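You operate a simulated robot arm through the tools that you are given. There is no shell and no other tool. Be economical: measure what you need, move in short steps, check, and stop when the job is done.

The job below is to be done with a simulated robot arm. You get a single attempt, and the scene is never put back.

## Task
Boil the kettle and fill the blue mug to about its line.
Fine: shut the lid before switching on, wait for the click, pour by the handle, and dock the kettle again.

The check looks at the end state, three seconds after you hand in, the way a careful person would. Anything else that was tipped, shoved, dropped, spilled or broken makes it a failure. Lids that push on must go on centred and level and be pressed home; caps that screw on are set level and turned clockwise until they are tight.

## Robot
A 7-joint arm with a two-finger parallel gripper, fixed in place. Base frame: the origin is at the foot of the arm, x ahead of it, y to its left, z up. Readings come in m, rad, newtons and seconds.
Its first joint turns from -2.897 to 2.897 rad. Payload 4.4 kg.
Tool frame: the origin (TCP) lies between the finger pads and is the grasp point; the fingertips stand 0.023 m ahead of it; z points along the fingers, y is the line along which they close. Largest opening 0.094 m; finger width 0.038, thickness 0.01; the body of the gripper, 0.054 by 0.096 m, starts 0.039 m behind the TCP.
Orientation is that of the tool frame in the base frame, as a unit quaternion [w, x, y, z]. With the fingers straight down and closing along the base's y, the tool's x points along the base's -x, its y along +y and its z along -z.

## Interface
- The arm moves only by the tool send_rows. Its argument "targets" is a list that holds one entry, the list of rows, each a list of 7 numbers: the closure in counts, from 0 (fully open) to 255 (shut), then the shift along the base's x, y, z in m, then the turn, a rotation vector about the base's x, y, z in degrees. In form: [[[grip, tx, ty, tz, rx, ry, rz], ...]]. A call has 1 to 10 rows; each row is the pose to reach, as a shift and turn from the pose commanded when the call began. Rows are played at 5 a second. More than 0.05 m and 0.15 rad between two rows, or a gripper value outside its range, and nothing of the call is played. Where a pose cannot be reached the arm comes as near as it can. A force on the tool above 40 N (or 10 N above the force at the start of the call, whichever is more), or a blocked arm, ends the call early, and 0.2 s more pass. The fingers move at their own pace (about 0.072 m/s each) and stop on an object; they squeeze with about 33 N. The grip force told is the motor's: it shows also when the fingers shut on nothing. Time passes only in rows, and 0.2 s behind the last, so rows that repeat a pose let the fingers close. It gives the time, the measured TCP pose, the force on the tool (base axes), the opening and the grip force at its end, in the units of the frame above (readings bear some noise), with the torque about the TCP (base axes, N m) and any sound that the robot's microphone picked up.
- Cameras (640 x 400 px; columns grow to the right, rows downward): "scene" is fixed at [0.0505, -0.5011, 1.6839]; the picture's right is [0.46, -0.89, 0.00], its down [-0.52, -0.27, -0.81] and it looks along [0.72, 0.38, -0.58] (base axes); focal length 329 px, centre (320, 200). "wrist" rides on the gripper at [0.086, 0.016, -0.074] in the tool frame; the picture's right is [-0.18, 0.98, 0.00], its down [-0.58, -0.11, -0.81] and it looks along [-0.79, -0.15, 0.59] (tool axes); focal length 243 px, centre (320, 200). There is no depth. A picture from a camera that has moved, and an enlarged one, comes with that camera's place and axes in the base frame and with its lens.
- snapshot(camera): a new picture of that camera. The clock stands still meanwhile.
- inspect(camera, box): a new picture of the part [left, top, right, bottom] of that camera's present view, enlarged. The clock stands still meanwhile.
- sign_off(): hands the job in; it is judged then, once.

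Work in short steps. Places have to be worked out from the pictures, the camera data and where the tool is seen: move nearer, look again, correct. Check each grasp and each placing, and mend what went wrong. You have 120 turns and 68 pictures in all, those below and enlarged ones among them. Open the gripper and draw the arm clear of the work before you hand the job in, unless the task says otherwise; then end with one line.

The tools are called after ">>>" as name(argument=value, ...) on one line, values as JSON. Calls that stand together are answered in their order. send_rows: Moves the arm, as the interface text tells. Its arguments: {"type":"object","properties":{"targets":{"type":"array","items":{"type":"array","items":{"type":"array","items":{"type":"number"}}}}},"required":["targets"]} The other tools are called the same way: snapshot (camera) takes a picture; inspect (camera, box) takes an enlarged picture of a part of a camera's view; sign_off () hands the job in.

At the start:

```text
time: 0.0
eef_pos: [0.6467, -0.2026, 1.3119]
tool_rot: [0.0, 0.0, 1.0, -0.001]
force: [-0.2, -0.5, -0.4]
wrist_torque: [0.0, 0.0, -0.03]
width: 0.0941
grip_force: 0.1
```

scene: 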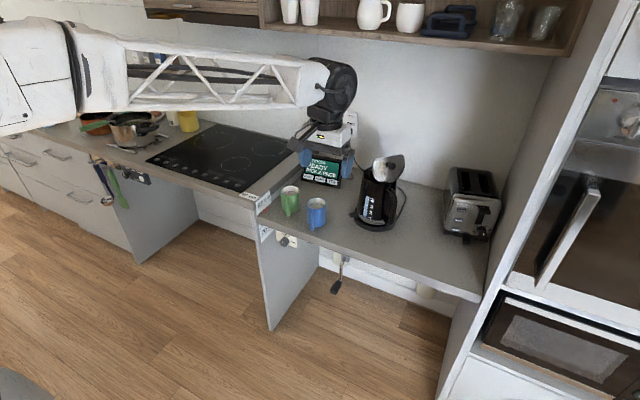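
wrist: 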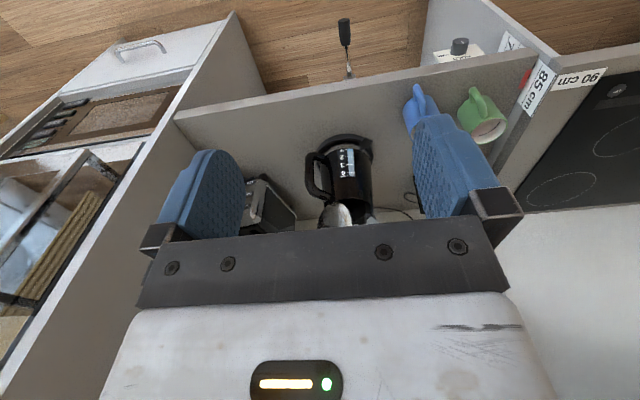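

I'll take close looks at the kettle and mugs first to locate them.

>>> inspect(camera="scene", box=[260, 130, 420, 230])

>>> inspect(camera="wrist", box=[240, 60, 520, 235])

```text
4.00 times, centred on (340, 180) of scene
camera zoom: at [0.0505, -0.5011, 1.6839], right [0.46, -0.89, 0.0], down [-0.52, -0.27, -0.81], along [0.72, 0.38, -0.58], focal length 1315 px, centre (240, 280)
```

zoom: 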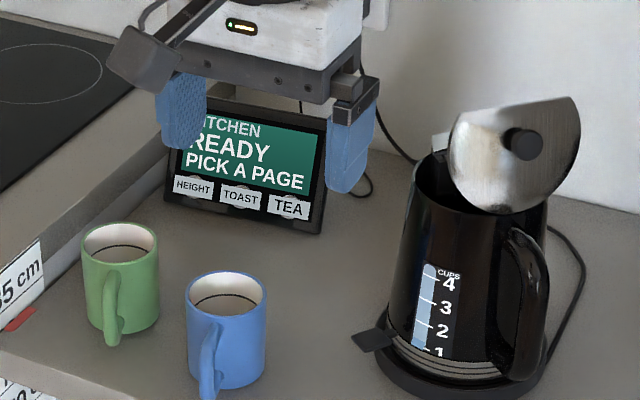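

```text
2.29 times, centred on (380, 148) of wrist
camera zoom: at [0.5601, -0.1864, 1.386], right [0.18, 0.98, 0.0], down [0.58, -0.11, 0.81], along [0.79, -0.15, -0.59], focal length 555 px, centre (183, 320)
```

zoom: 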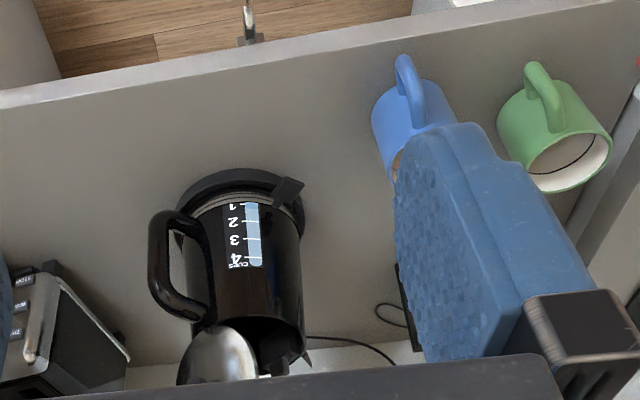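

Kettle looks to be about (1.10, -0.21), counter top z≈0.82, blue mug about (0.96, 0.0). I want the wrist camera on the upper side when the tool points forward, so I try turning the tool about the vertical first.

>>> send_rows(targets=[[[0, 0, 0, 0, 0, 0, -8], [0, 0, 0, 0, 0, 0, -16], [0, 0, 0, 0, 0, 0, -24], [0, 0, 0, 0, 0, 0, -32], [0, 0, 0, 0, 0, 0, -40], [0, 0, 0, 0, 0, 0, -48], [0, 0, 0, 0, 0, 0, -56], [0, 0, 0, 0, 0, 0, -64], [0, 0, 0, 0, 0, 0, -72], [0, 0, 0, 0, 0, 0, -80]]])

```text
time: 2.2
eef_pos: [0.6465, -0.2027, 1.3114]
tool_rot: [0.0, 0.644, 0.765, 0.001]
force: [0.2, 0.1, 0.2]
wrist_torque: [-0.01, 0.02, -0.01]
width: 0.094
grip_force: 0.0
```

It follows. Continue the turn to the full 180°.

>>> send_rows(targets=[[[0, 0, 0, 0, 0, 0, -8], [0, 0, 0, 0, 0, 0, -16], [0, 0, 0, 0, 0, 0, -24], [0, 0, 0, 0, 0, 0, -32], [0, 0, 0, 0, 0, 0, -40], [0, 0, 0, 0, 0, 0, -48], [0, 0, 0, 0, 0, 0, -56], [0, 0, 0, 0, 0, 0, -64], [0, 0, 0, 0, 0, 0, -72], [0, 0, 0, 0, 0, 0, -80]]])

>>> send_rows(targets=[[[0, 0, 0, 0, 0, 0, -7], [0, 0, 0, 0, 0, 0, -14], [0, 0, 0, 0, 0, 0, -20]]])

```text
time: 4.4
eef_pos: [0.6457, -0.2034, 1.3129]
tool_rot: [0.0, 0.985, 0.173, 0.001]
force: [-0.1, -0.3, 0.8]
wrist_torque: [0.01, 0.04, -0.02]
width: 0.0941
grip_force: 0.1
```

```text
time: 5.2
eef_pos: [0.6474, -0.2038, 1.3113]
tool_rot: [0.0, 1.0, -0.001, 0.0]
force: [0.0, 0.4, -0.5]
wrist_torque: [0.03, -0.01, -0.02]
width: 0.0938
grip_force: 0.0
```

Full flip done. Now tilt the tool to point forward (+x) and move a little ahead for a look at the kettle.

>>> send_rows(targets=[[[0, 0.01, 0, 0, 0, -8, 0], [0, 0.02, 0, 0, 0, -16, 0], [0, 0.03, 0, 0, 0, -24, 0], [0, 0.04, 0, 0, 0, -32, 0], [0, 0.05, 0, -0.01, 0, -40, 0], [0, 0.06, 0, -0.02, 0, -48, 0], [0, 0.07, 0, -0.03, 0, -56, 0], [0, 0.08, 0, -0.04, 0, -64, 0], [0, 0.09, 0, -0.05, 0, -72, 0], [0, 0.1, 0, -0.06, 0, -80, 0]]])

>>> snapshot(camera="wrist")

>>> snapshot(camera="scene")

```text
time: 7.4
eef_pos: [0.7474, -0.2029, 1.2554]
tool_rot: [0.001, 0.765, 0.001, 0.645]
force: [-0.6, 0.2, 0.9]
wrist_torque: [-0.03, 0.02, 0.0]
width: 0.0939
grip_force: 0.1
```

```text
63 pictures are left
camera wrist: at [0.6881, -0.2188, 1.3523], right [-0.03, -0.98, -0.18], down [-0.89, 0.11, -0.44], along [0.45, 0.15, -0.88], focal length 243 px, centre (320, 200)
```

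wrist: 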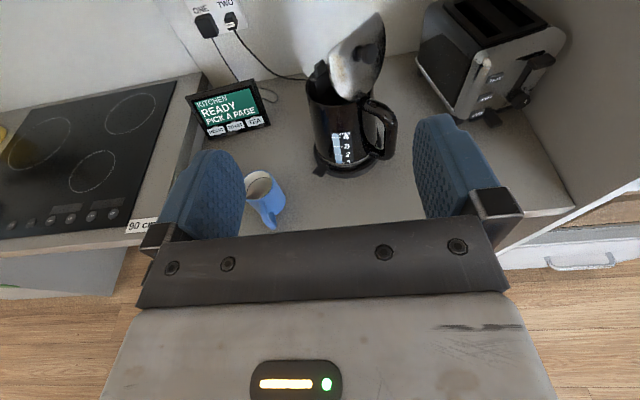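

```text
62 pictures are left
```

scene: 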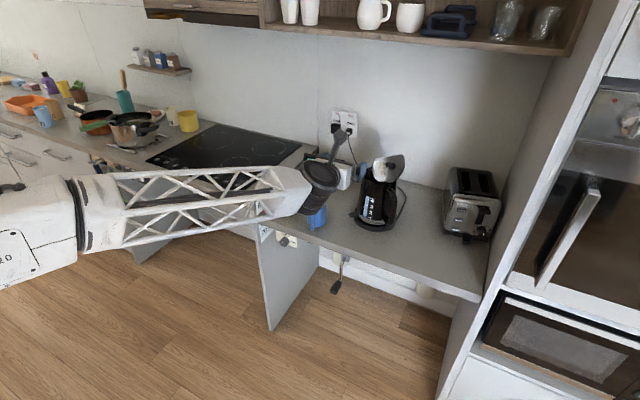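

The wall holds sockets "ONE" and "TWO". I look closer at those, the tablet and the kettle.

>>> inspect(camera="wrist", box=[160, 0, 420, 180])

>>> inspect(camera="scene", box=[310, 100, 420, 240])

```text
2.22 times, centred on (290, 90) of wrist
camera zoom: at [0.6881, -0.2188, 1.3523], right [-0.03, -0.98, -0.18], down [-0.89, 0.11, -0.44], along [0.45, 0.15, -0.88], focal length 539 px, centre (387, 444)
```

zoom: 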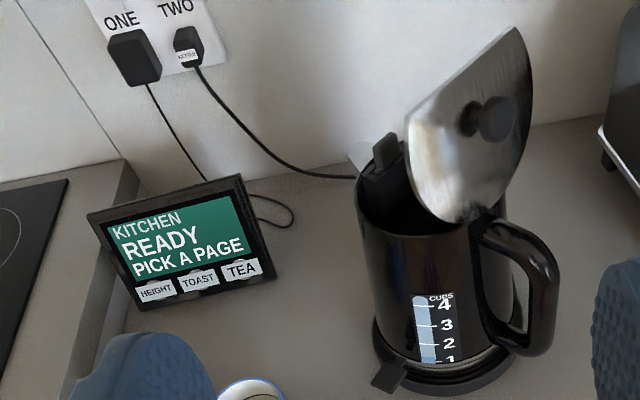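

```text
2.86 times, centred on (365, 170) of scene
camera zoom: at [0.0505, -0.5011, 1.6839], right [0.46, -0.89, 0.0], down [-0.52, -0.27, -0.81], along [0.72, 0.38, -0.58], focal length 940 px, centre (191, 286)
```

zoom: 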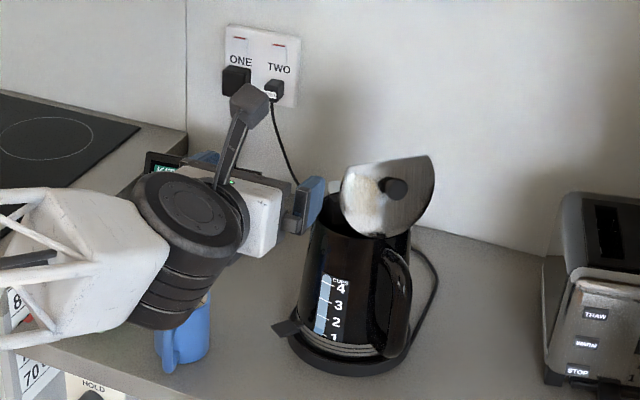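

Sockets both show red (on), and TWO is the kettle's. The lid stands open about vertical at the handle side, top near (1.04, -0.245, 1.15); the handle points toward about (-0.47, -0.88). I swing the tool round toward +x+y and go to the handle side for a closer view.

>>> send_rows(targets=[[[255, 0.01, -0.02, 0.01, 0, 0, 7], [255, 0.02, -0.04, 0.02, 0, 0, 14], [255, 0.04, -0.06, 0.03, 0, 0, 21], [255, 0.06, -0.08, 0.04, 0, 0, 28], [255, 0.08, -0.11, 0.04, 0, 0, 35], [255, 0.1, -0.14, 0.04, 0, 0, 42], [255, 0.12, -0.17, 0.04, 0, 0, 48], [255, 0.14, -0.19, 0.03, 0, 0, 48], [255, 0.16, -0.2, 0.03, 0, 0, 48]]])

>>> snapshot(camera="wrist")

>>> snapshot(camera="scene")

```text
time: 9.4
eef_pos: [0.9071, -0.4031, 1.2816]
tool_rot: [-0.263, 0.699, 0.312, 0.587]
force: [-0.4, -0.5, 0.6]
wrist_torque: [-0.02, 0.04, 0.01]
width: 0.0002
grip_force: 33.0
```

```text
59 pictures are left
camera wrist: at [0.8797, -0.4565, 1.3793], right [0.71, -0.68, -0.18], down [-0.68, -0.59, -0.43], along [0.19, 0.43, -0.88], focal length 243 px, centre (320, 200)
```

wrist: 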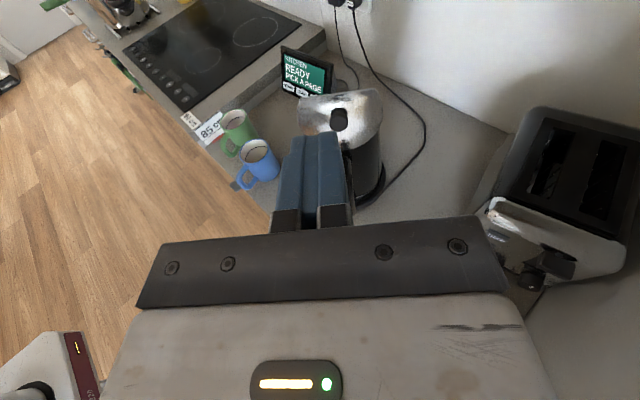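

```text
58 pictures are left
```

scene: 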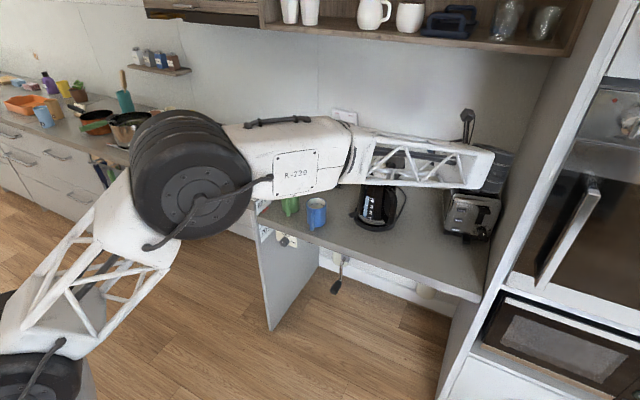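

Arm reaches comfortably. The fingers hide the handle, so I shift the tool sideways to see it and fix the handle's bearing.

>>> send_rows(targets=[[[255, -0.03, 0.03, 0, 0, 0, 0], [255, -0.06, 0.06, 0, 0, 0, 0], [255, -0.08, 0.08, 0, 0, 0, 0]]])

>>> inspect(camera="wrist", box=[310, 40, 510, 230])

```text
time: 10.2
eef_pos: [0.8266, -0.3234, 1.2806]
tool_rot: [-0.262, 0.7, 0.312, 0.587]
force: [-1.0, -0.8, -0.2]
wrist_torque: [-0.01, 0.01, 0.01]
width: 0.0
grip_force: 33.1
```

```text
2.11 times, centred on (410, 135) of wrist
camera zoom: at [0.7995, -0.3769, 1.3788], right [0.71, -0.68, -0.18], down [-0.68, -0.59, -0.43], along [0.19, 0.43, -0.88], focal length 511 px, centre (130, 337)
```

zoom: 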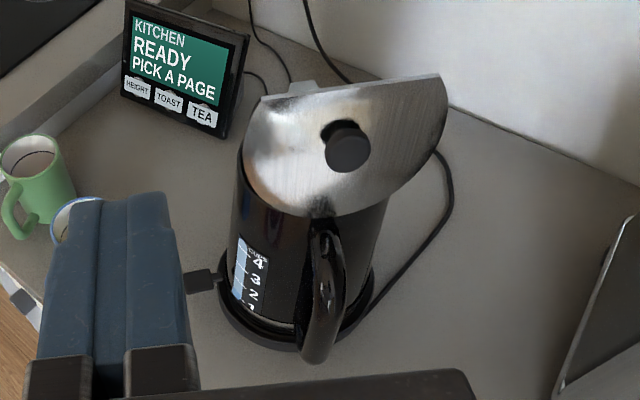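

The handle plane points along about 50°, nearly matching the tool heading of 48°. Kettle axis ≈ (1.083, -0.212). I pitch the tool to about 45° down and set the closed fingertips behind the open lid, level with its top part.

>>> send_rows(targets=[[[255, 0.03, 0, 0, -6, 5.4, 0], [255, 0.06, 0, -0.02, -12, 10.8, 0], [255, 0.09, 0, -0.04, -18, 16.2, 0], [255, 0.12, 0, -0.06, -24, 21.6, 0], [255, 0.145, -0.005, -0.09, -26, 23.4, 0], [255, 0.153, -0.007, -0.11, -26, 23.4, 0]]])

>>> snapshot(camera="wrist")

>>> inspect(camera="scene", box=[320, 100, 480, 240])

```text
time: 11.6
eef_pos: [0.98, -0.3311, 1.1727]
tool_rot: [-0.155, 0.844, 0.377, 0.349]
force: [-1.4, 0.6, -0.2]
wrist_torque: [-0.06, 0.01, 0.03]
width: 0.0001
grip_force: 33.2
```

```text
56 pictures are left
camera wrist: at [0.9979, -0.3347, 1.2863], right [0.64, -0.75, -0.13], down [-0.74, -0.66, 0.16], along [-0.2, -0.01, -0.98], focal length 243 px, centre (320, 200)
```

wrist: 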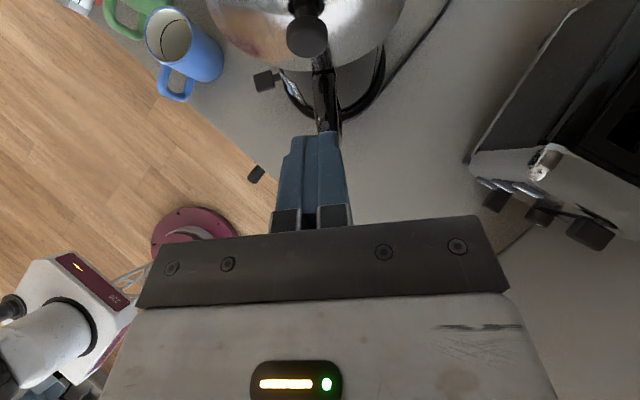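

```text
2.86 times, centred on (400, 170) of scene
camera zoom: at [0.0505, -0.5011, 1.6839], right [0.46, -0.89, 0.0], down [-0.52, -0.27, -0.81], along [0.72, 0.38, -0.58], focal length 940 px, centre (91, 286)
```

zoom: 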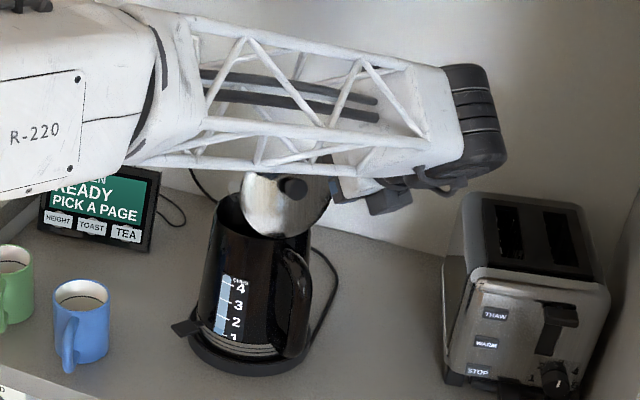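

Aligned. Lower slightly and push forward gently along the heading to swing the lid over.

>>> send_rows(targets=[[[255, 0, 0, -0.025, 0, 0, 0], [255, 0.02, 0.022, -0.025, 0, 0, 0], [255, 0.033, 0.037, -0.025, 0, 0, 0], [255, 0.044, 0.049, -0.025, 0, 0, 0], [255, 0.054, 0.06, -0.025, 0, 0, 0], [255, 0.064, 0.071, -0.025, 0, 0, 0]]])

>>> snapshot(camera="wrist")

```text
time: 13.0
eef_pos: [1.0435, -0.2596, 1.1479]
tool_rot: [-0.155, 0.844, 0.375, 0.349]
force: [-0.9, 0.7, 0.1]
wrist_torque: [-0.03, -0.01, -0.02]
width: 0.0
grip_force: 33.5
```

```text
54 pictures are left
camera wrist: at [1.0612, -0.2629, 1.261], right [0.64, -0.75, -0.13], down [-0.74, -0.66, 0.16], along [-0.21, -0.01, -0.98], focal length 243 px, centre (320, 200)
```

wrist: 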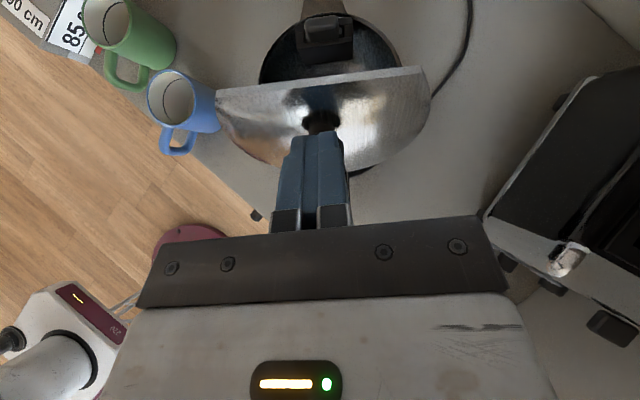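

Fingers are centred at the lid, just at the knob's height. Keep pushing forward.

>>> send_rows(targets=[[[255, 0.01, 0.011, 0, 0, 0, 0], [255, 0.02, 0.022, 0, 0, 0, 0], [255, 0.03, 0.033, 0, 0, 0, 0], [255, 0.037, 0.041, 0, 0, 0, 0]]])

>>> snapshot(camera="wrist")

```text
time: 14.0
eef_pos: [1.0814, -0.2186, 1.1459]
tool_rot: [-0.155, 0.844, 0.375, 0.351]
force: [0.1, 0.8, -0.1]
wrist_torque: [-0.01, 0.04, -0.01]
width: 0.0
grip_force: 33.3
```

```text
53 pictures are left
camera wrist: at [1.0979, -0.2219, 1.2601], right [0.64, -0.75, -0.13], down [-0.74, -0.66, 0.16], along [-0.21, -0.01, -0.98], focal length 243 px, centre (320, 200)
```

wrist: 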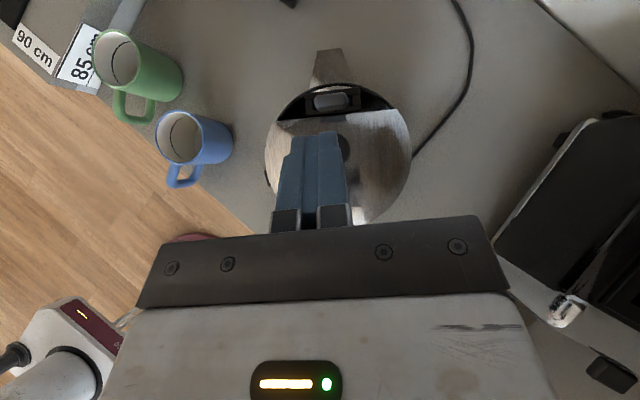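

The lid has fallen shut. Now press it home gently: descend in steps over the knob, watching the force.

>>> send_rows(targets=[[[255, 0, 0, -0.01, 0, 0, 0], [255, 0, 0, -0.02, 0, 0, 0], [255, 0, 0, -0.03, 0, 0, 0], [255, 0, 0, -0.035, 0, 0, 0], [255, 0, 0, -0.04, 0, 0, 0]]])

>>> inspect(camera="scene", box=[320, 130, 440, 240])

```text
time: 15.2
eef_pos: [1.0813, -0.2184, 1.106]
tool_rot: [-0.157, 0.843, 0.377, 0.349]
force: [-0.6, 0.3, -0.4]
wrist_torque: [-0.02, 0.01, 0.0]
width: 0.0002
grip_force: 32.7
```

```text
3.64 times, centred on (380, 185) of scene
camera zoom: at [0.0505, -0.5011, 1.6839], right [0.46, -0.89, 0.0], down [-0.52, -0.27, -0.81], along [0.72, 0.38, -0.58], focal length 1196 px, centre (102, 254)
```

zoom: 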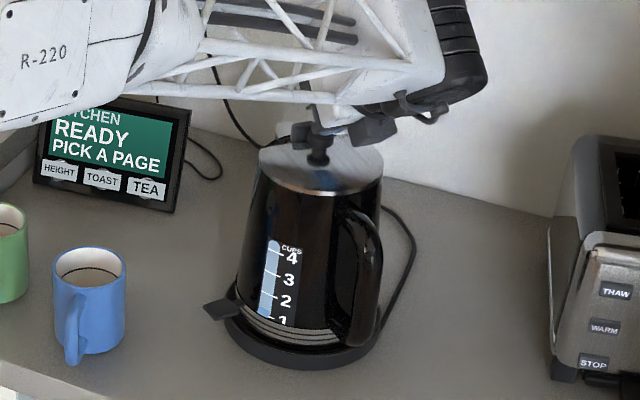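

Lid is down; continue descending to press it home.

>>> send_rows(targets=[[[255, 0, 0, -0.005, 0, 0, 0], [255, 0, 0, -0.01, 0, 0, 0], [255, 0, 0, -0.014, 0, 0, 0], [255, 0, 0, -0.018, 0, 0, 0]]])

```text
time: 16.2
eef_pos: [1.0804, -0.2186, 1.0971]
tool_rot: [-0.154, 0.843, 0.377, 0.352]
force: [-6.0, -5.2, 8.1]
wrist_torque: [-0.05, 0.1, 0.03]
width: 0.0001
grip_force: 32.7
stopped in row 4: the force on the tool passed its limit at 43 N (the readings are from after the stop); the commanded pose is now the measured one
```

Lid pressed with ~40 N. I back up and look whether it's level and the kettle stayed put.

>>> send_rows(targets=[[[255, 0, 0, 0.03, 0, 0, 0], [255, -0.02, -0.02, 0.07, 0, 0, 0], [255, -0.05, -0.05, 0.1, 0, 0, 0], [255, -0.08, -0.08, 0.13, 0, 0, 0], [255, -0.11, -0.06, 0.14, 0, 0, 0], [255, -0.14, -0.03, 0.14, 0, 0, 0]]])

>>> inspect(camera="scene", box=[320, 130, 440, 240])

>>> snapshot(camera="wrist")

```text
refused: row 3 steps farther than a row can; nothing moved
```

```text
3.64 times, centred on (380, 185) of scene
camera zoom: at [0.0505, -0.5011, 1.6839], right [0.46, -0.89, 0.0], down [-0.52, -0.27, -0.81], along [0.72, 0.38, -0.58], focal length 1196 px, centre (102, 254)
```

zoom: 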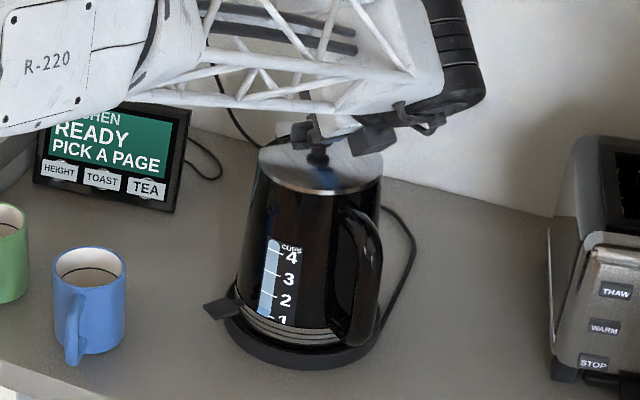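

```text
50 pictures are left
camera wrist: at [1.0976, -0.2234, 1.211], right [0.64, -0.76, -0.12], down [-0.74, -0.66, 0.15], along [-0.2, -0.01, -0.98], focal length 243 px, centre (320, 200)
```

wrist: 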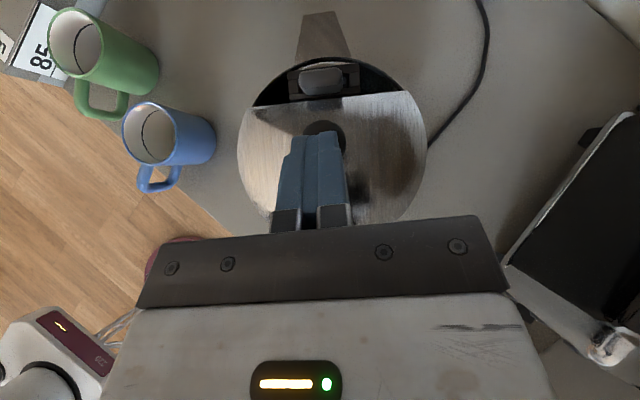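

Lid lies flat and the kettle hasn't moved. The spout points away at heading ~50°. Back out with smaller steps.

>>> send_rows(targets=[[[255, 0, 0, 0.03, 0, 0, 0], [255, -0.015, -0.01, 0.07, 0, 0, 0], [255, -0.04, -0.01, 0.1, 0, 0, 0], [255, -0.07, -0.01, 0.13, 0, 0, 0], [255, -0.1, 0.0, 0.14, 0, 0, -8], [255, -0.13, 0.02, 0.14, 0, 0, -16], [255, -0.16, 0.04, 0.13, 0, 0, -24], [255, -0.18, 0.06, 0.12, 0, 0, -32], [255, -0.2, 0.07, 0.1, 0, 0, -40], [255, -0.2, 0.07, 0.08, 0, 0, -48]]])

>>> snapshot(camera="wrist")

```text
time: 18.4
eef_pos: [0.8805, -0.1496, 1.1768]
tool_rot: [0.003, 0.923, 0.0, 0.385]
force: [0.7, 0.1, 0.1]
wrist_torque: [0.0, 0.0, -0.02]
width: 0.0
grip_force: 33.0
```

```text
49 pictures are left
camera wrist: at [0.8889, -0.1644, 1.2903], right [-0.13, -0.98, -0.12], down [-0.98, 0.11, 0.15], along [-0.14, 0.14, -0.98], focal length 243 px, centre (320, 200)
```

wrist: 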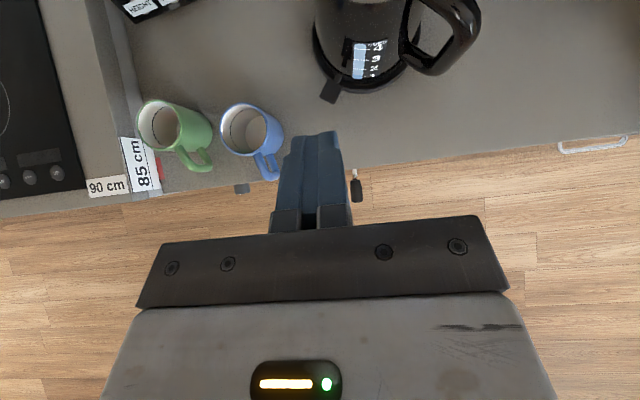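

Lever estimated near (1.015, -0.138, ~0.85). Move closer, above and in front of it, to look.

>>> send_rows(targets=[[[255, 0.02, 0, -0.03, 0, 0, 0], [255, 0.04, 0.005, -0.06, 0, 0, 0], [255, 0.05, 0.01, -0.1, 0, 0, 0], [255, 0.06, 0.01, -0.14, 0, 0, 0], [255, 0.07, 0.01, -0.18, 0, 0, 0], [255, 0.08, 0.01, -0.215, 0, 0, 0]]])

>>> snapshot(camera="wrist")

>>> inspect(camera="scene", box=[300, 160, 420, 240])

```text
time: 19.8
eef_pos: [0.961, -0.1384, 0.9616]
tool_rot: [0.004, 0.923, -0.001, 0.386]
force: [-0.7, 0.4, 0.0]
wrist_torque: [-0.01, 0.04, 0.02]
width: 0.0003
grip_force: 32.6
```

```text
48 pictures are left
camera wrist: at [0.969, -0.1541, 1.0753], right [-0.13, -0.98, -0.13], down [-0.98, 0.11, 0.15], along [-0.14, 0.14, -0.98], focal length 243 px, centre (320, 200)
```

wrist: 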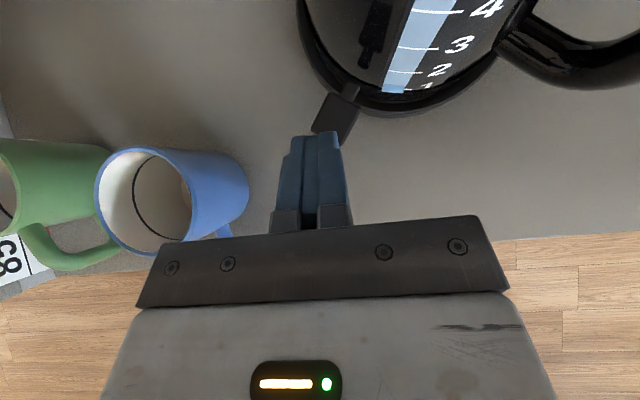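

```text
5.00 times, centred on (360, 200) of scene
camera zoom: at [0.0505, -0.5011, 1.6839], right [0.46, -0.89, 0.0], down [-0.52, -0.27, -0.81], along [0.72, 0.38, -0.58], focal length 1644 px, centre (120, 200)
```

zoom: 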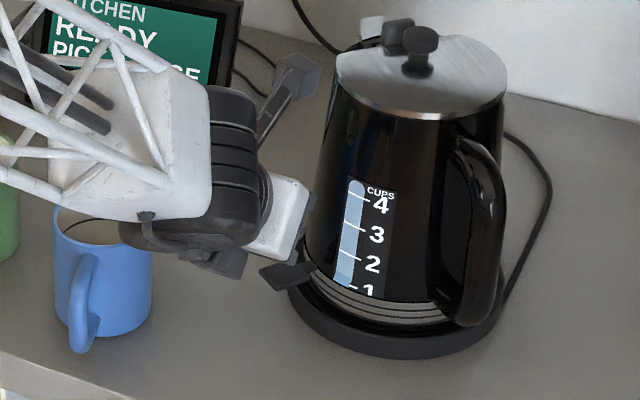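

Lever paddle is near (1.005, -0.143). With this pitch the lowest point of the fingers is right under the TCP; place it above the paddle and lower in small steps.

>>> send_rows(targets=[[[255, 0.02, -0.003, 0, 0, 0, 0], [255, 0.042, -0.005, 0, 0, 0, 0], [255, 0.042, -0.005, -0.015, 0, 0, 0], [255, 0.042, -0.005, -0.03, 0, 0, 0]]])

>>> snapshot(camera="wrist")

>>> inspect(camera="scene", box=[300, 160, 420, 240])

```text
time: 20.8
eef_pos: [1.0033, -0.1434, 0.9306]
tool_rot: [0.004, 0.923, 0.0, 0.384]
force: [-0.1, 0.0, 0.2]
wrist_torque: [0.01, 0.01, -0.01]
width: 0.0001
grip_force: 32.8
```

```text
46 pictures are left
camera wrist: at [1.0115, -0.1593, 1.0452], right [-0.13, -0.98, -0.13], down [-0.98, 0.11, 0.15], along [-0.14, 0.14, -0.98], focal length 243 px, centre (320, 200)
```

wrist: 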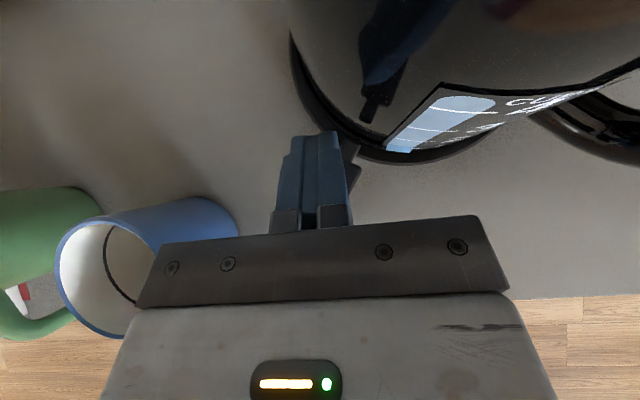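

```text
5.00 times, centred on (360, 200) of scene
camera zoom: at [0.0505, -0.5011, 1.6839], right [0.46, -0.89, 0.0], down [-0.52, -0.27, -0.81], along [0.72, 0.38, -0.58], focal length 1644 px, centre (120, 200)
```

zoom: 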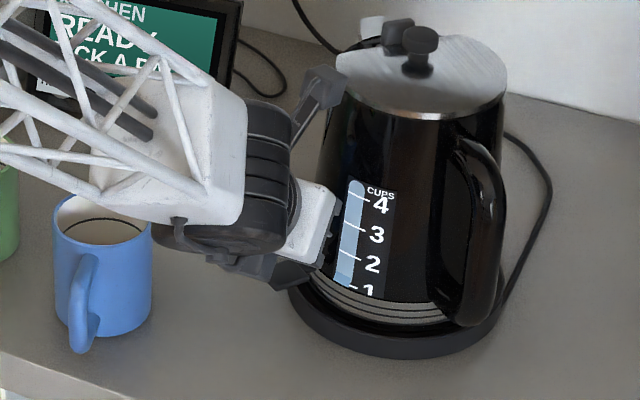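

The paddle sits slightly more to -y than the fingers; shift by ~8 mm and lower in small steps.

>>> send_rows(targets=[[[255, 0.002, -0.008, 0, 0, 0, 0], [255, 0.002, -0.008, -0.008, 0, 0, 0], [255, 0.002, -0.008, -0.016, 0, 0, 0], [255, 0.002, -0.008, -0.022, 0, 0, 0], [255, 0.002, -0.008, -0.027, 0, 0, 0]]])

>>> inspect(camera="wrist", box=[250, 80, 450, 230])

```text
time: 21.9
eef_pos: [1.0067, -0.1518, 0.9142]
tool_rot: [0.004, 0.922, 0.001, 0.388]
force: [-3.5, 1.3, 8.5]
wrist_torque: [-0.06, 0.08, -0.05]
width: 0.0
grip_force: 33.1
stopped in row 5: the force on the tool passed its limit at 47 N (the readings are from after the stop); the commanded pose is now the measured one
```

```text
2.67 times, centred on (350, 155) of wrist
camera zoom: at [1.0135, -0.1667, 1.0277], right [-0.13, -0.98, -0.12], down [-0.98, 0.11, 0.15], along [-0.13, 0.14, -0.98], focal length 647 px, centre (240, 320)
```

zoom: 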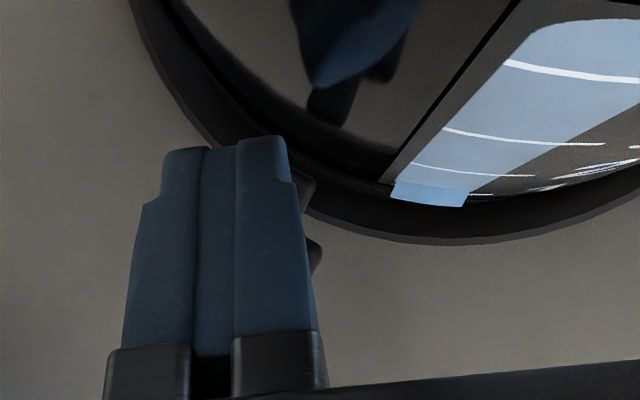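

Contact at 47 N with the paddle. No sound was reported; I lift off and see how the lever stands.

>>> send_rows(targets=[[[255, 0, 0, 0.015, 0, 0, 0], [255, -0.03, 0, 0.04, 0, 0, 0], [255, -0.07, 0.02, 0.06, 0, 0, 0], [255, -0.1, 0.04, 0.08, 0, 0, 0]]])

>>> inspect(camera="scene", box=[320, 160, 420, 240])

>>> inspect(camera="wrist", box=[270, 0, 510, 170])

```text
time: 22.9
eef_pos: [0.906, -0.1112, 0.9938]
tool_rot: [0.004, 0.922, 0.0, 0.386]
force: [-0.8, 0.1, -0.8]
wrist_torque: [-0.01, 0.02, -0.03]
width: 0.0001
grip_force: 33.4
```

```text
5.00 times, centred on (370, 200) of scene
camera zoom: at [0.0505, -0.5011, 1.6839], right [0.46, -0.89, 0.0], down [-0.52, -0.27, -0.81], along [0.72, 0.38, -0.58], focal length 1644 px, centre (70, 200)
```

zoom: 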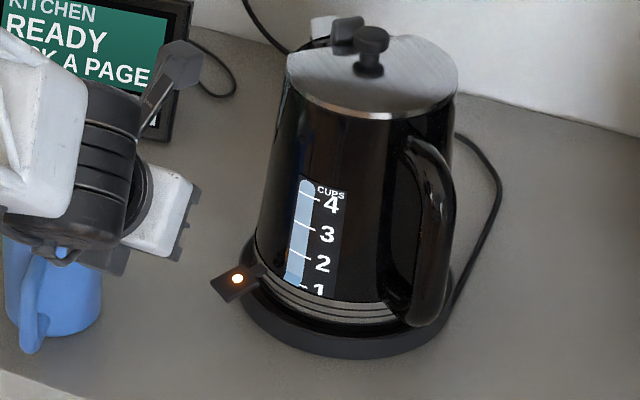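

```text
2.35 times, centred on (390, 85) of wrist
camera zoom: at [0.9127, -0.1271, 1.1075], right [-0.13, -0.98, -0.13], down [-0.98, 0.11, 0.15], along [-0.13, 0.14, -0.98], focal length 571 px, centre (155, 471)
```

zoom: 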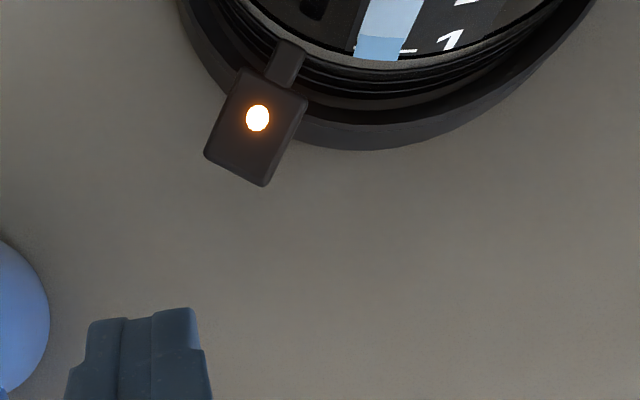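

The orange lamp on the lever is lit: boiling has begun. While it heats I check the gauge and move away to a staging place near the handle.

>>> inspect(camera="scene", box=[362, 190, 402, 225])

>>> send_rows(targets=[[[255, -0.02, -0.02, 0.04, 0, 0, 0], [255, -0.02, -0.05, 0.08, 0, 0, 7], [255, -0.02, -0.08, 0.11, 0, 0, 14], [255, -0.02, -0.12, 0.13, 0, 0, 21], [128, -0.02, -0.16, 0.14, 0, 0, 28], [0, -0.02, -0.2, 0.14, 0, 0, 35], [0, -0.02, -0.24, 0.14, 0, 0, 42], [0, -0.02, -0.28, 0.14, 0, 0, 48], [0, 0.0, -0.31, 0.14, 0, 0, 48]]])

```text
11.43 times, centred on (382, 208) of scene
camera zoom: at [0.0505, -0.5011, 1.6839], right [0.46, -0.89, 0.0], down [-0.52, -0.27, -0.81], along [0.72, 0.38, -0.58], focal length 3758 px, centre (-389, 114)
```

zoom: 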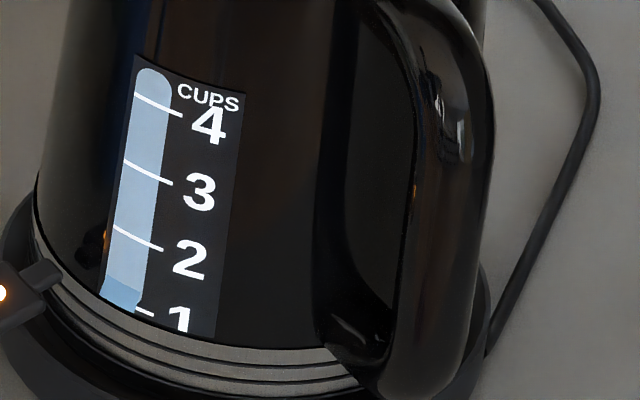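

```text
time: 24.9
eef_pos: [0.9067, -0.4224, 1.1341]
tool_rot: [-0.155, 0.842, 0.377, 0.354]
force: [-0.1, -0.4, 1.2]
wrist_torque: [-0.01, -0.01, 0.0]
width: 0.094
grip_force: 0.1
```

Water stands at ~1.4 cups, so the pour will need a large tilt; I'll grip the handle with the tool nearly level. Pitch up and move to a pre-grasp in line with the handle while the water heats.

>>> send_rows(targets=[[[0, 0, 0.01, -0.03, 5.9, -5.3, 0], [0, 0.01, 0.015, -0.06, 11.9, -10.7, 0], [0, 0.015, 0.02, -0.09, 17.8, -16, 0], [0, 0.02, 0.03, -0.12, 23.8, -21.4, 0], [0, 0.03, 0.04, -0.15, 23.8, -21.4, 0], [0, 0.035, 0.045, -0.175, 23.8, -21.4, 0], [0, 0.035, 0.045, -0.175, 23.8, -21.4, 0]]])

>>> snapshot(camera="wrist")

>>> snapshot(camera="scene")

```text
time: 26.5
eef_pos: [0.9413, -0.3757, 0.9583]
tool_rot: [-0.252, 0.713, 0.317, 0.573]
force: [-0.4, 0.2, 0.4]
wrist_torque: [0.0, 0.0, 0.01]
width: 0.094
grip_force: 0.2
```

```text
40 pictures are left
camera wrist: at [0.9164, -0.4267, 1.0578], right [0.7, -0.69, -0.18], down [-0.69, -0.6, -0.39], along [0.17, 0.4, -0.9], focal length 243 px, centre (320, 200)
```

wrist: 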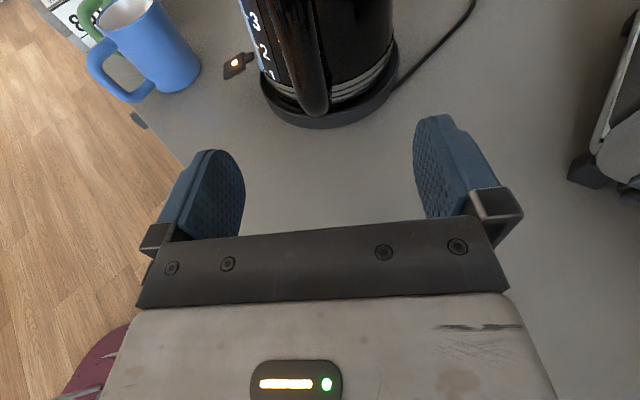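

```text
39 pictures are left
```

scene: 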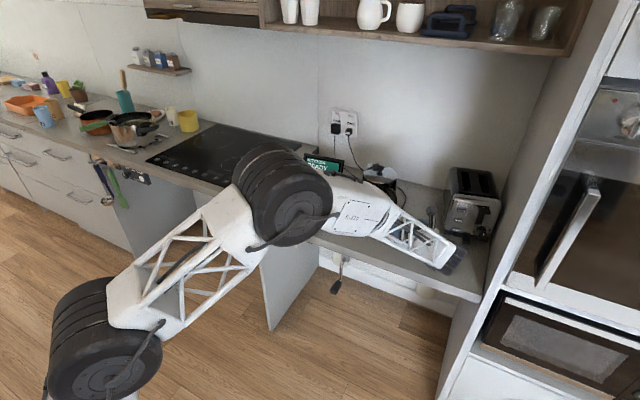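

Handle bar lies about 1 cm to the left of the tool's line and ~0.12 m ahead. I correct sideways and advance to just short, then let time pass for the click.

>>> send_rows(targets=[[[0, -0.007, 0.007, 0, 0, 0, 0], [0, 0.013, 0.029, -0.003, 0, 0, 0], [0, 0.033, 0.051, -0.006, 0, 0, 0], [0, 0.049, 0.069, -0.008, 0, 0, 0], [0, 0.049, 0.069, -0.008, 0, 0, 0], [0, 0.049, 0.069, -0.008, 0, 0, 0], [0, 0.049, 0.069, -0.008, 0, 0, 0], [0, 0.049, 0.069, -0.008, 0, 0, 0]]])

>>> snapshot(camera="wrist")

```text
time: 28.3
eef_pos: [0.9898, -0.3097, 0.95]
tool_rot: [-0.252, 0.713, 0.317, 0.573]
force: [0.3, -0.3, 0.2]
wrist_torque: [-0.01, 0.0, -0.01]
width: 0.0942
grip_force: 0.0
```

```text
38 pictures are left
camera wrist: at [0.9644, -0.3587, 1.0495], right [0.7, -0.69, -0.18], down [-0.69, -0.6, -0.39], along [0.17, 0.4, -0.9], focal length 243 px, centre (320, 200)
```

wrist: 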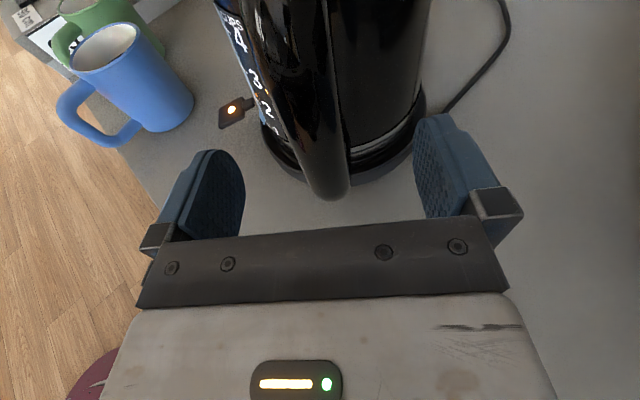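

Handle bar is ~3 cm ahead of the TCP, centred between the pads. I wait here for the click.

>>> send_rows(targets=[[[0, 0.01, 0.011, 0, 0, 0, 0], [0, 0.01, 0.011, 0, 0, 0, 0], [0, 0.01, 0.011, 0, 0, 0, 0], [0, 0.01, 0.011, 0, 0, 0, 0], [0, 0.01, 0.011, 0, 0, 0, 0], [0, 0.01, 0.011, 0, 0, 0, 0], [0, 0.01, 0.011, 0, 0, 0, 0], [0, 0.01, 0.011, 0, 0, 0, 0], [0, 0.01, 0.011, 0, 0, 0, 0], [0, 0.01, 0.011, 0, 0, 0, 0]]])

>>> send_rows(targets=[[[0, 0, 0, 0, 0, 0, 0], [0, 0, 0, 0, 0, 0, 0], [0, 0, 0, 0, 0, 0, 0], [0, 0, 0, 0, 0, 0, 0], [0, 0, 0, 0, 0, 0, 0], [0, 0, 0, 0, 0, 0, 0], [0, 0, 0, 0, 0, 0, 0], [0, 0, 0, 0, 0, 0, 0], [0, 0, 0, 0, 0, 0, 0], [0, 0, 0, 0, 0, 0, 0]]])

>>> send_rows(targets=[[[0, 0, 0, 0, 0, 0, 0], [0, 0, 0, 0, 0, 0, 0], [0, 0, 0, 0, 0, 0, 0], [0, 0, 0, 0, 0, 0, 0], [0, 0, 0, 0, 0, 0, 0], [0, 0, 0, 0, 0, 0, 0], [0, 0, 0, 0, 0, 0, 0], [0, 0, 0, 0, 0, 0, 0], [0, 0, 0, 0, 0, 0, 0], [0, 0, 0, 0, 0, 0, 0]]])

>>> send_rows(targets=[[[0, 0, 0, 0, 0, 0, 0], [0, 0, 0, 0, 0, 0, 0], [0, 0, 0, 0, 0, 0, 0], [0, 0, 0, 0, 0, 0, 0], [0, 0, 0, 0, 0, 0, 0], [0, 0, 0, 0, 0, 0, 0], [0, 0, 0, 0, 0, 0, 0], [0, 0, 0, 0, 0, 0, 0], [0, 0, 0, 0, 0, 0, 0], [0, 0, 0, 0, 0, 0, 0]]])

>>> send_rows(targets=[[[0, 0, 0, 0, 0, 0, 0], [0, 0, 0, 0, 0, 0, 0], [0, 0, 0, 0, 0, 0, 0], [0, 0, 0, 0, 0, 0, 0], [0, 0, 0, 0, 0, 0, 0], [0, 0, 0, 0, 0, 0, 0], [0, 0, 0, 0, 0, 0, 0], [0, 0, 0, 0, 0, 0, 0], [0, 0, 0, 0, 0, 0, 0], [0, 0, 0, 0, 0, 0, 0]]])

```text
time: 30.5
eef_pos: [1.0001, -0.298, 0.9499]
tool_rot: [-0.251, 0.713, 0.316, 0.574]
force: [0.4, -0.3, 0.1]
wrist_torque: [0.01, 0.0, 0.02]
width: 0.0938
grip_force: 0.1
```

```text
time: 32.7
eef_pos: [0.9996, -0.2971, 0.9497]
tool_rot: [-0.251, 0.712, 0.316, 0.574]
force: [-0.3, 0.4, -0.3]
wrist_torque: [-0.01, -0.05, -0.01]
width: 0.094
grip_force: 0.0
```

```text
time: 34.9
eef_pos: [0.9994, -0.2979, 0.9493]
tool_rot: [-0.252, 0.712, 0.317, 0.574]
force: [0.9, -0.6, 0.2]
wrist_torque: [-0.02, 0.01, 0.01]
width: 0.0941
grip_force: 0.2
```

```text
time: 37.1
eef_pos: [0.9982, -0.2974, 0.949]
tool_rot: [-0.251, 0.713, 0.316, 0.573]
force: [-0.5, -0.6, -1.4]
wrist_torque: [0.01, -0.04, -0.02]
width: 0.0942
grip_force: 0.0
```

```text
time: 39.3
eef_pos: [0.9997, -0.2963, 0.9491]
tool_rot: [-0.251, 0.713, 0.317, 0.573]
force: [0.0, 0.0, -0.2]
wrist_torque: [0.0, 0.03, -0.01]
width: 0.094
grip_force: 0.0
```

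No click yet; keep waiting.

>>> send_rows(targets=[[[0, 0, 0, 0, 0, 0, 0], [0, 0, 0, 0, 0, 0, 0], [0, 0, 0, 0, 0, 0, 0], [0, 0, 0, 0, 0, 0, 0], [0, 0, 0, 0, 0, 0, 0], [0, 0, 0, 0, 0, 0, 0], [0, 0, 0, 0, 0, 0, 0], [0, 0, 0, 0, 0, 0, 0], [0, 0, 0, 0, 0, 0, 0], [0, 0, 0, 0, 0, 0, 0]]])

>>> send_rows(targets=[[[0, 0, 0, 0, 0, 0, 0], [0, 0, 0, 0, 0, 0, 0], [0, 0, 0, 0, 0, 0, 0], [0, 0, 0, 0, 0, 0, 0], [0, 0, 0, 0, 0, 0, 0], [0, 0, 0, 0, 0, 0, 0], [0, 0, 0, 0, 0, 0, 0], [0, 0, 0, 0, 0, 0, 0], [0, 0, 0, 0, 0, 0, 0], [0, 0, 0, 0, 0, 0, 0]]])

>>> send_rows(targets=[[[0, 0, 0, 0, 0, 0, 0], [0, 0, 0, 0, 0, 0, 0], [0, 0, 0, 0, 0, 0, 0], [0, 0, 0, 0, 0, 0, 0], [0, 0, 0, 0, 0, 0, 0], [0, 0, 0, 0, 0, 0, 0], [0, 0, 0, 0, 0, 0, 0], [0, 0, 0, 0, 0, 0, 0], [0, 0, 0, 0, 0, 0, 0], [0, 0, 0, 0, 0, 0, 0]]])

>>> send_rows(targets=[[[0, 0, 0, 0, 0, 0, 0], [0, 0, 0, 0, 0, 0, 0], [0, 0, 0, 0, 0, 0, 0], [0, 0, 0, 0, 0, 0, 0], [0, 0, 0, 0, 0, 0, 0], [0, 0, 0, 0, 0, 0, 0], [0, 0, 0, 0, 0, 0, 0], [0, 0, 0, 0, 0, 0, 0], [0, 0, 0, 0, 0, 0, 0], [0, 0, 0, 0, 0, 0, 0]]])

>>> send_rows(targets=[[[0, 0, 0, 0, 0, 0, 0], [0, 0, 0, 0, 0, 0, 0], [0, 0, 0, 0, 0, 0, 0], [0, 0, 0, 0, 0, 0, 0], [0, 0, 0, 0, 0, 0, 0], [0, 0, 0, 0, 0, 0, 0], [0, 0, 0, 0, 0, 0, 0], [0, 0, 0, 0, 0, 0, 0], [0, 0, 0, 0, 0, 0, 0], [0, 0, 0, 0, 0, 0, 0]]])

>>> send_rows(targets=[[[0, 0, 0, 0, 0, 0, 0], [0, 0, 0, 0, 0, 0, 0], [0, 0, 0, 0, 0, 0, 0], [0, 0, 0, 0, 0, 0, 0], [0, 0, 0, 0, 0, 0, 0], [0, 0, 0, 0, 0, 0, 0], [0, 0, 0, 0, 0, 0, 0], [0, 0, 0, 0, 0, 0, 0], [0, 0, 0, 0, 0, 0, 0], [0, 0, 0, 0, 0, 0, 0]]])

```text
time: 41.5
eef_pos: [0.9992, -0.2961, 0.9505]
tool_rot: [-0.251, 0.713, 0.316, 0.574]
force: [0.2, 0.6, -0.1]
wrist_torque: [0.02, 0.04, 0.01]
width: 0.0939
grip_force: 0.1
```

```text
time: 43.7
eef_pos: [0.9993, -0.2965, 0.9489]
tool_rot: [-0.251, 0.712, 0.316, 0.574]
force: [-0.1, -0.3, 0.0]
wrist_torque: [0.05, 0.03, 0.0]
width: 0.0939
grip_force: 0.1
```

```text
time: 45.9
eef_pos: [0.9999, -0.2976, 0.9498]
tool_rot: [-0.251, 0.713, 0.317, 0.573]
force: [-0.2, -0.1, -0.4]
wrist_torque: [0.01, -0.04, 0.02]
width: 0.0938
grip_force: 0.0
```

```text
time: 48.1
eef_pos: [1.0003, -0.2969, 0.9489]
tool_rot: [-0.252, 0.713, 0.317, 0.573]
force: [-0.3, -0.8, -0.4]
wrist_torque: [-0.02, 0.0, -0.02]
width: 0.0942
grip_force: 0.0
```

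```text
time: 50.3
eef_pos: [0.9992, -0.2969, 0.9503]
tool_rot: [-0.251, 0.713, 0.316, 0.574]
force: [0.4, -0.4, -0.4]
wrist_torque: [0.02, -0.01, 0.02]
width: 0.0937
grip_force: 0.0
```

```text
time: 52.5
eef_pos: [1.0007, -0.2971, 0.9486]
tool_rot: [-0.252, 0.713, 0.317, 0.573]
force: [0.4, 0.5, -0.7]
wrist_torque: [0.0, 0.0, 0.0]
width: 0.094
grip_force: 0.0
```

30 s of heating with no sound. I check the lamp still glows.

>>> snapshot(camera="wrist")

>>> send_rows(targets=[[[0, 0, 0, 0, 0, 0, 0], [0, 0, 0, 0, 0, 0, 0], [0, 0, 0, 0, 0, 0, 0], [0, 0, 0, 0, 0, 0, 0], [0, 0, 0, 0, 0, 0, 0], [0, 0, 0, 0, 0, 0, 0], [0, 0, 0, 0, 0, 0, 0], [0, 0, 0, 0, 0, 0, 0], [0, 0, 0, 0, 0, 0, 0], [0, 0, 0, 0, 0, 0, 0]]])

>>> send_rows(targets=[[[0, 0, 0, 0, 0, 0, 0], [0, 0, 0, 0, 0, 0, 0], [0, 0, 0, 0, 0, 0, 0], [0, 0, 0, 0, 0, 0, 0], [0, 0, 0, 0, 0, 0, 0], [0, 0, 0, 0, 0, 0, 0], [0, 0, 0, 0, 0, 0, 0], [0, 0, 0, 0, 0, 0, 0], [0, 0, 0, 0, 0, 0, 0], [0, 0, 0, 0, 0, 0, 0]]])

```text
37 pictures are left
camera wrist: at [0.9747, -0.3473, 1.0498], right [0.7, -0.69, -0.18], down [-0.69, -0.6, -0.39], along [0.17, 0.4, -0.9], focal length 243 px, centre (320, 200)
```

wrist: 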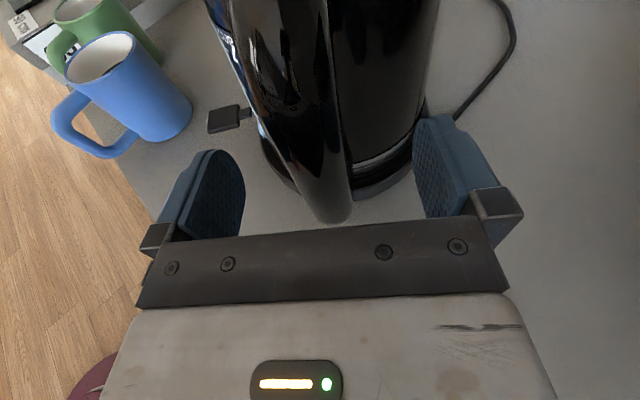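

```text
time: 54.7
eef_pos: [0.9993, -0.2964, 0.9493]
tool_rot: [-0.252, 0.712, 0.317, 0.574]
force: [-0.2, -0.5, -0.2]
wrist_torque: [0.01, -0.04, -0.01]
width: 0.0939
grip_force: 0.0
```

```text
time: 56.9
eef_pos: [0.9999, -0.2967, 0.9494]
tool_rot: [-0.252, 0.713, 0.317, 0.573]
force: [0.3, 0.8, 0.9]
wrist_torque: [-0.01, 0.03, -0.01]
width: 0.0939
grip_force: 0.1
```

The lamp is off, yet no click was reported. I look at the scene (tablet, sockets, lever).

>>> inspect(camera="scene", box=[300, 90, 440, 240])

>>> inspect(camera="scene", box=[325, 100, 365, 140])

```text
2.67 times, centred on (370, 165) of scene
camera zoom: at [0.0505, -0.5011, 1.6839], right [0.46, -0.89, 0.0], down [-0.52, -0.27, -0.81], along [0.72, 0.38, -0.58], focal length 877 px, centre (187, 293)
```

zoom: 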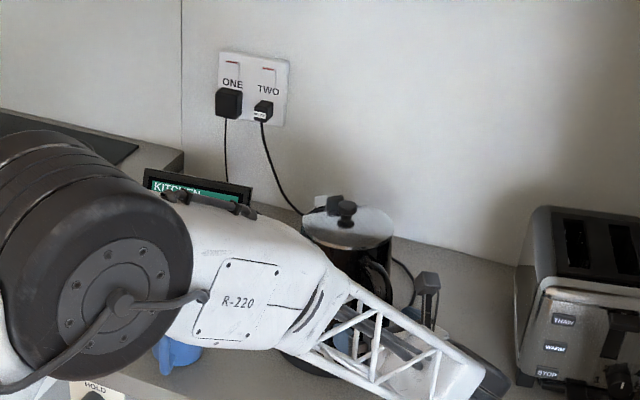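

```text
10.00 times, centred on (345, 120) of scene
camera zoom: at [0.0505, -0.5011, 1.6839], right [0.46, -0.89, 0.0], down [-0.52, -0.27, -0.81], along [0.72, 0.38, -0.58], focal length 3288 px, centre (70, 1000)
```

zoom: 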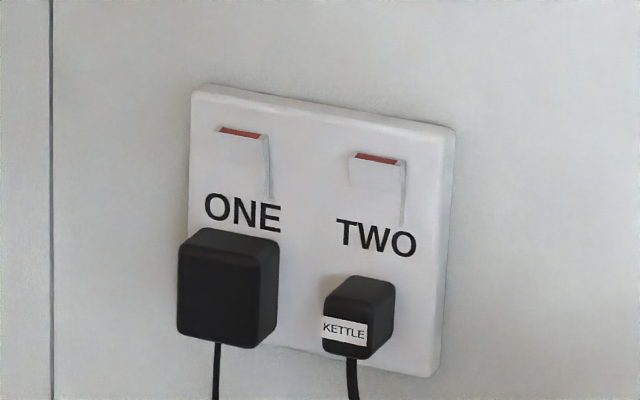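

Sockets are on. Without a heard click I don't trust it: I'll go back, check the lever closely and press again — if it had boiled it will click off quickly.

>>> send_rows(targets=[[[0, -0.027, -0.03, 0.01, 0, 0, 0], [0, -0.054, -0.06, 0.03, 0, 0, 0], [0, -0.08, -0.075, 0.06, -5.9, 5.3, 0], [0, -0.095, -0.07, 0.1, -11.9, 10.7, 0], [255, -0.1, -0.05, 0.14, -17.8, 16, 0], [255, -0.1, -0.02, 0.17, -23.8, 21.4, 0], [255, -0.1, 0.02, 0.19, -23.8, 21.4, 0]]])

>>> send_rows(targets=[[[255, 0.0, 0.03, 0, 0, 0, -8], [255, 0.0, 0.06, 0, 0, 0, -16], [255, 0.0, 0.09, 0, 0, 0, -24], [255, 0.0, 0.12, -0.02, 0, 0, -32], [255, 0, 0.14, -0.05, 0, 0, -40], [255, 0.01, 0.145, -0.09, 0, 0, -48], [255, 0.02, 0.145, -0.12, 0, 0, -48]]])

>>> snapshot(camera="wrist")

```text
time: 58.5
eef_pos: [0.901, -0.2783, 1.1376]
tool_rot: [-0.154, 0.843, 0.376, 0.353]
force: [0.5, -0.1, -0.9]
wrist_torque: [-0.03, -0.03, -0.02]
width: 0.0
grip_force: 21.2
```

```text
time: 60.1
eef_pos: [0.9196, -0.1312, 1.0206]
tool_rot: [0.003, 0.922, 0.0, 0.388]
force: [1.4, 0.8, 0.9]
wrist_torque: [-0.03, -0.02, 0.02]
width: 0.0002
grip_force: 33.0
```

```text
34 pictures are left
camera wrist: at [0.9274, -0.1467, 1.1329], right [-0.13, -0.98, -0.13], down [-0.98, 0.11, 0.15], along [-0.13, 0.14, -0.98], focal length 243 px, centre (320, 200)
```

wrist: 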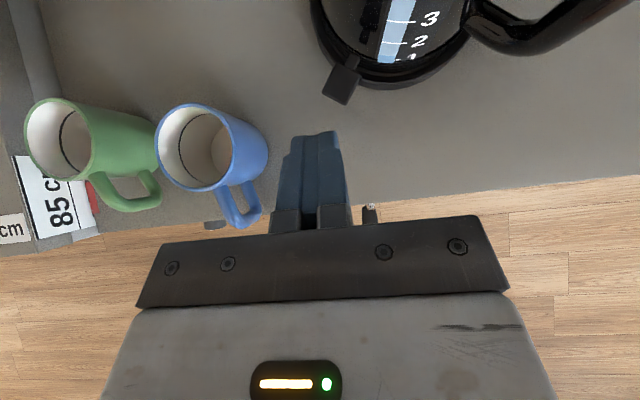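

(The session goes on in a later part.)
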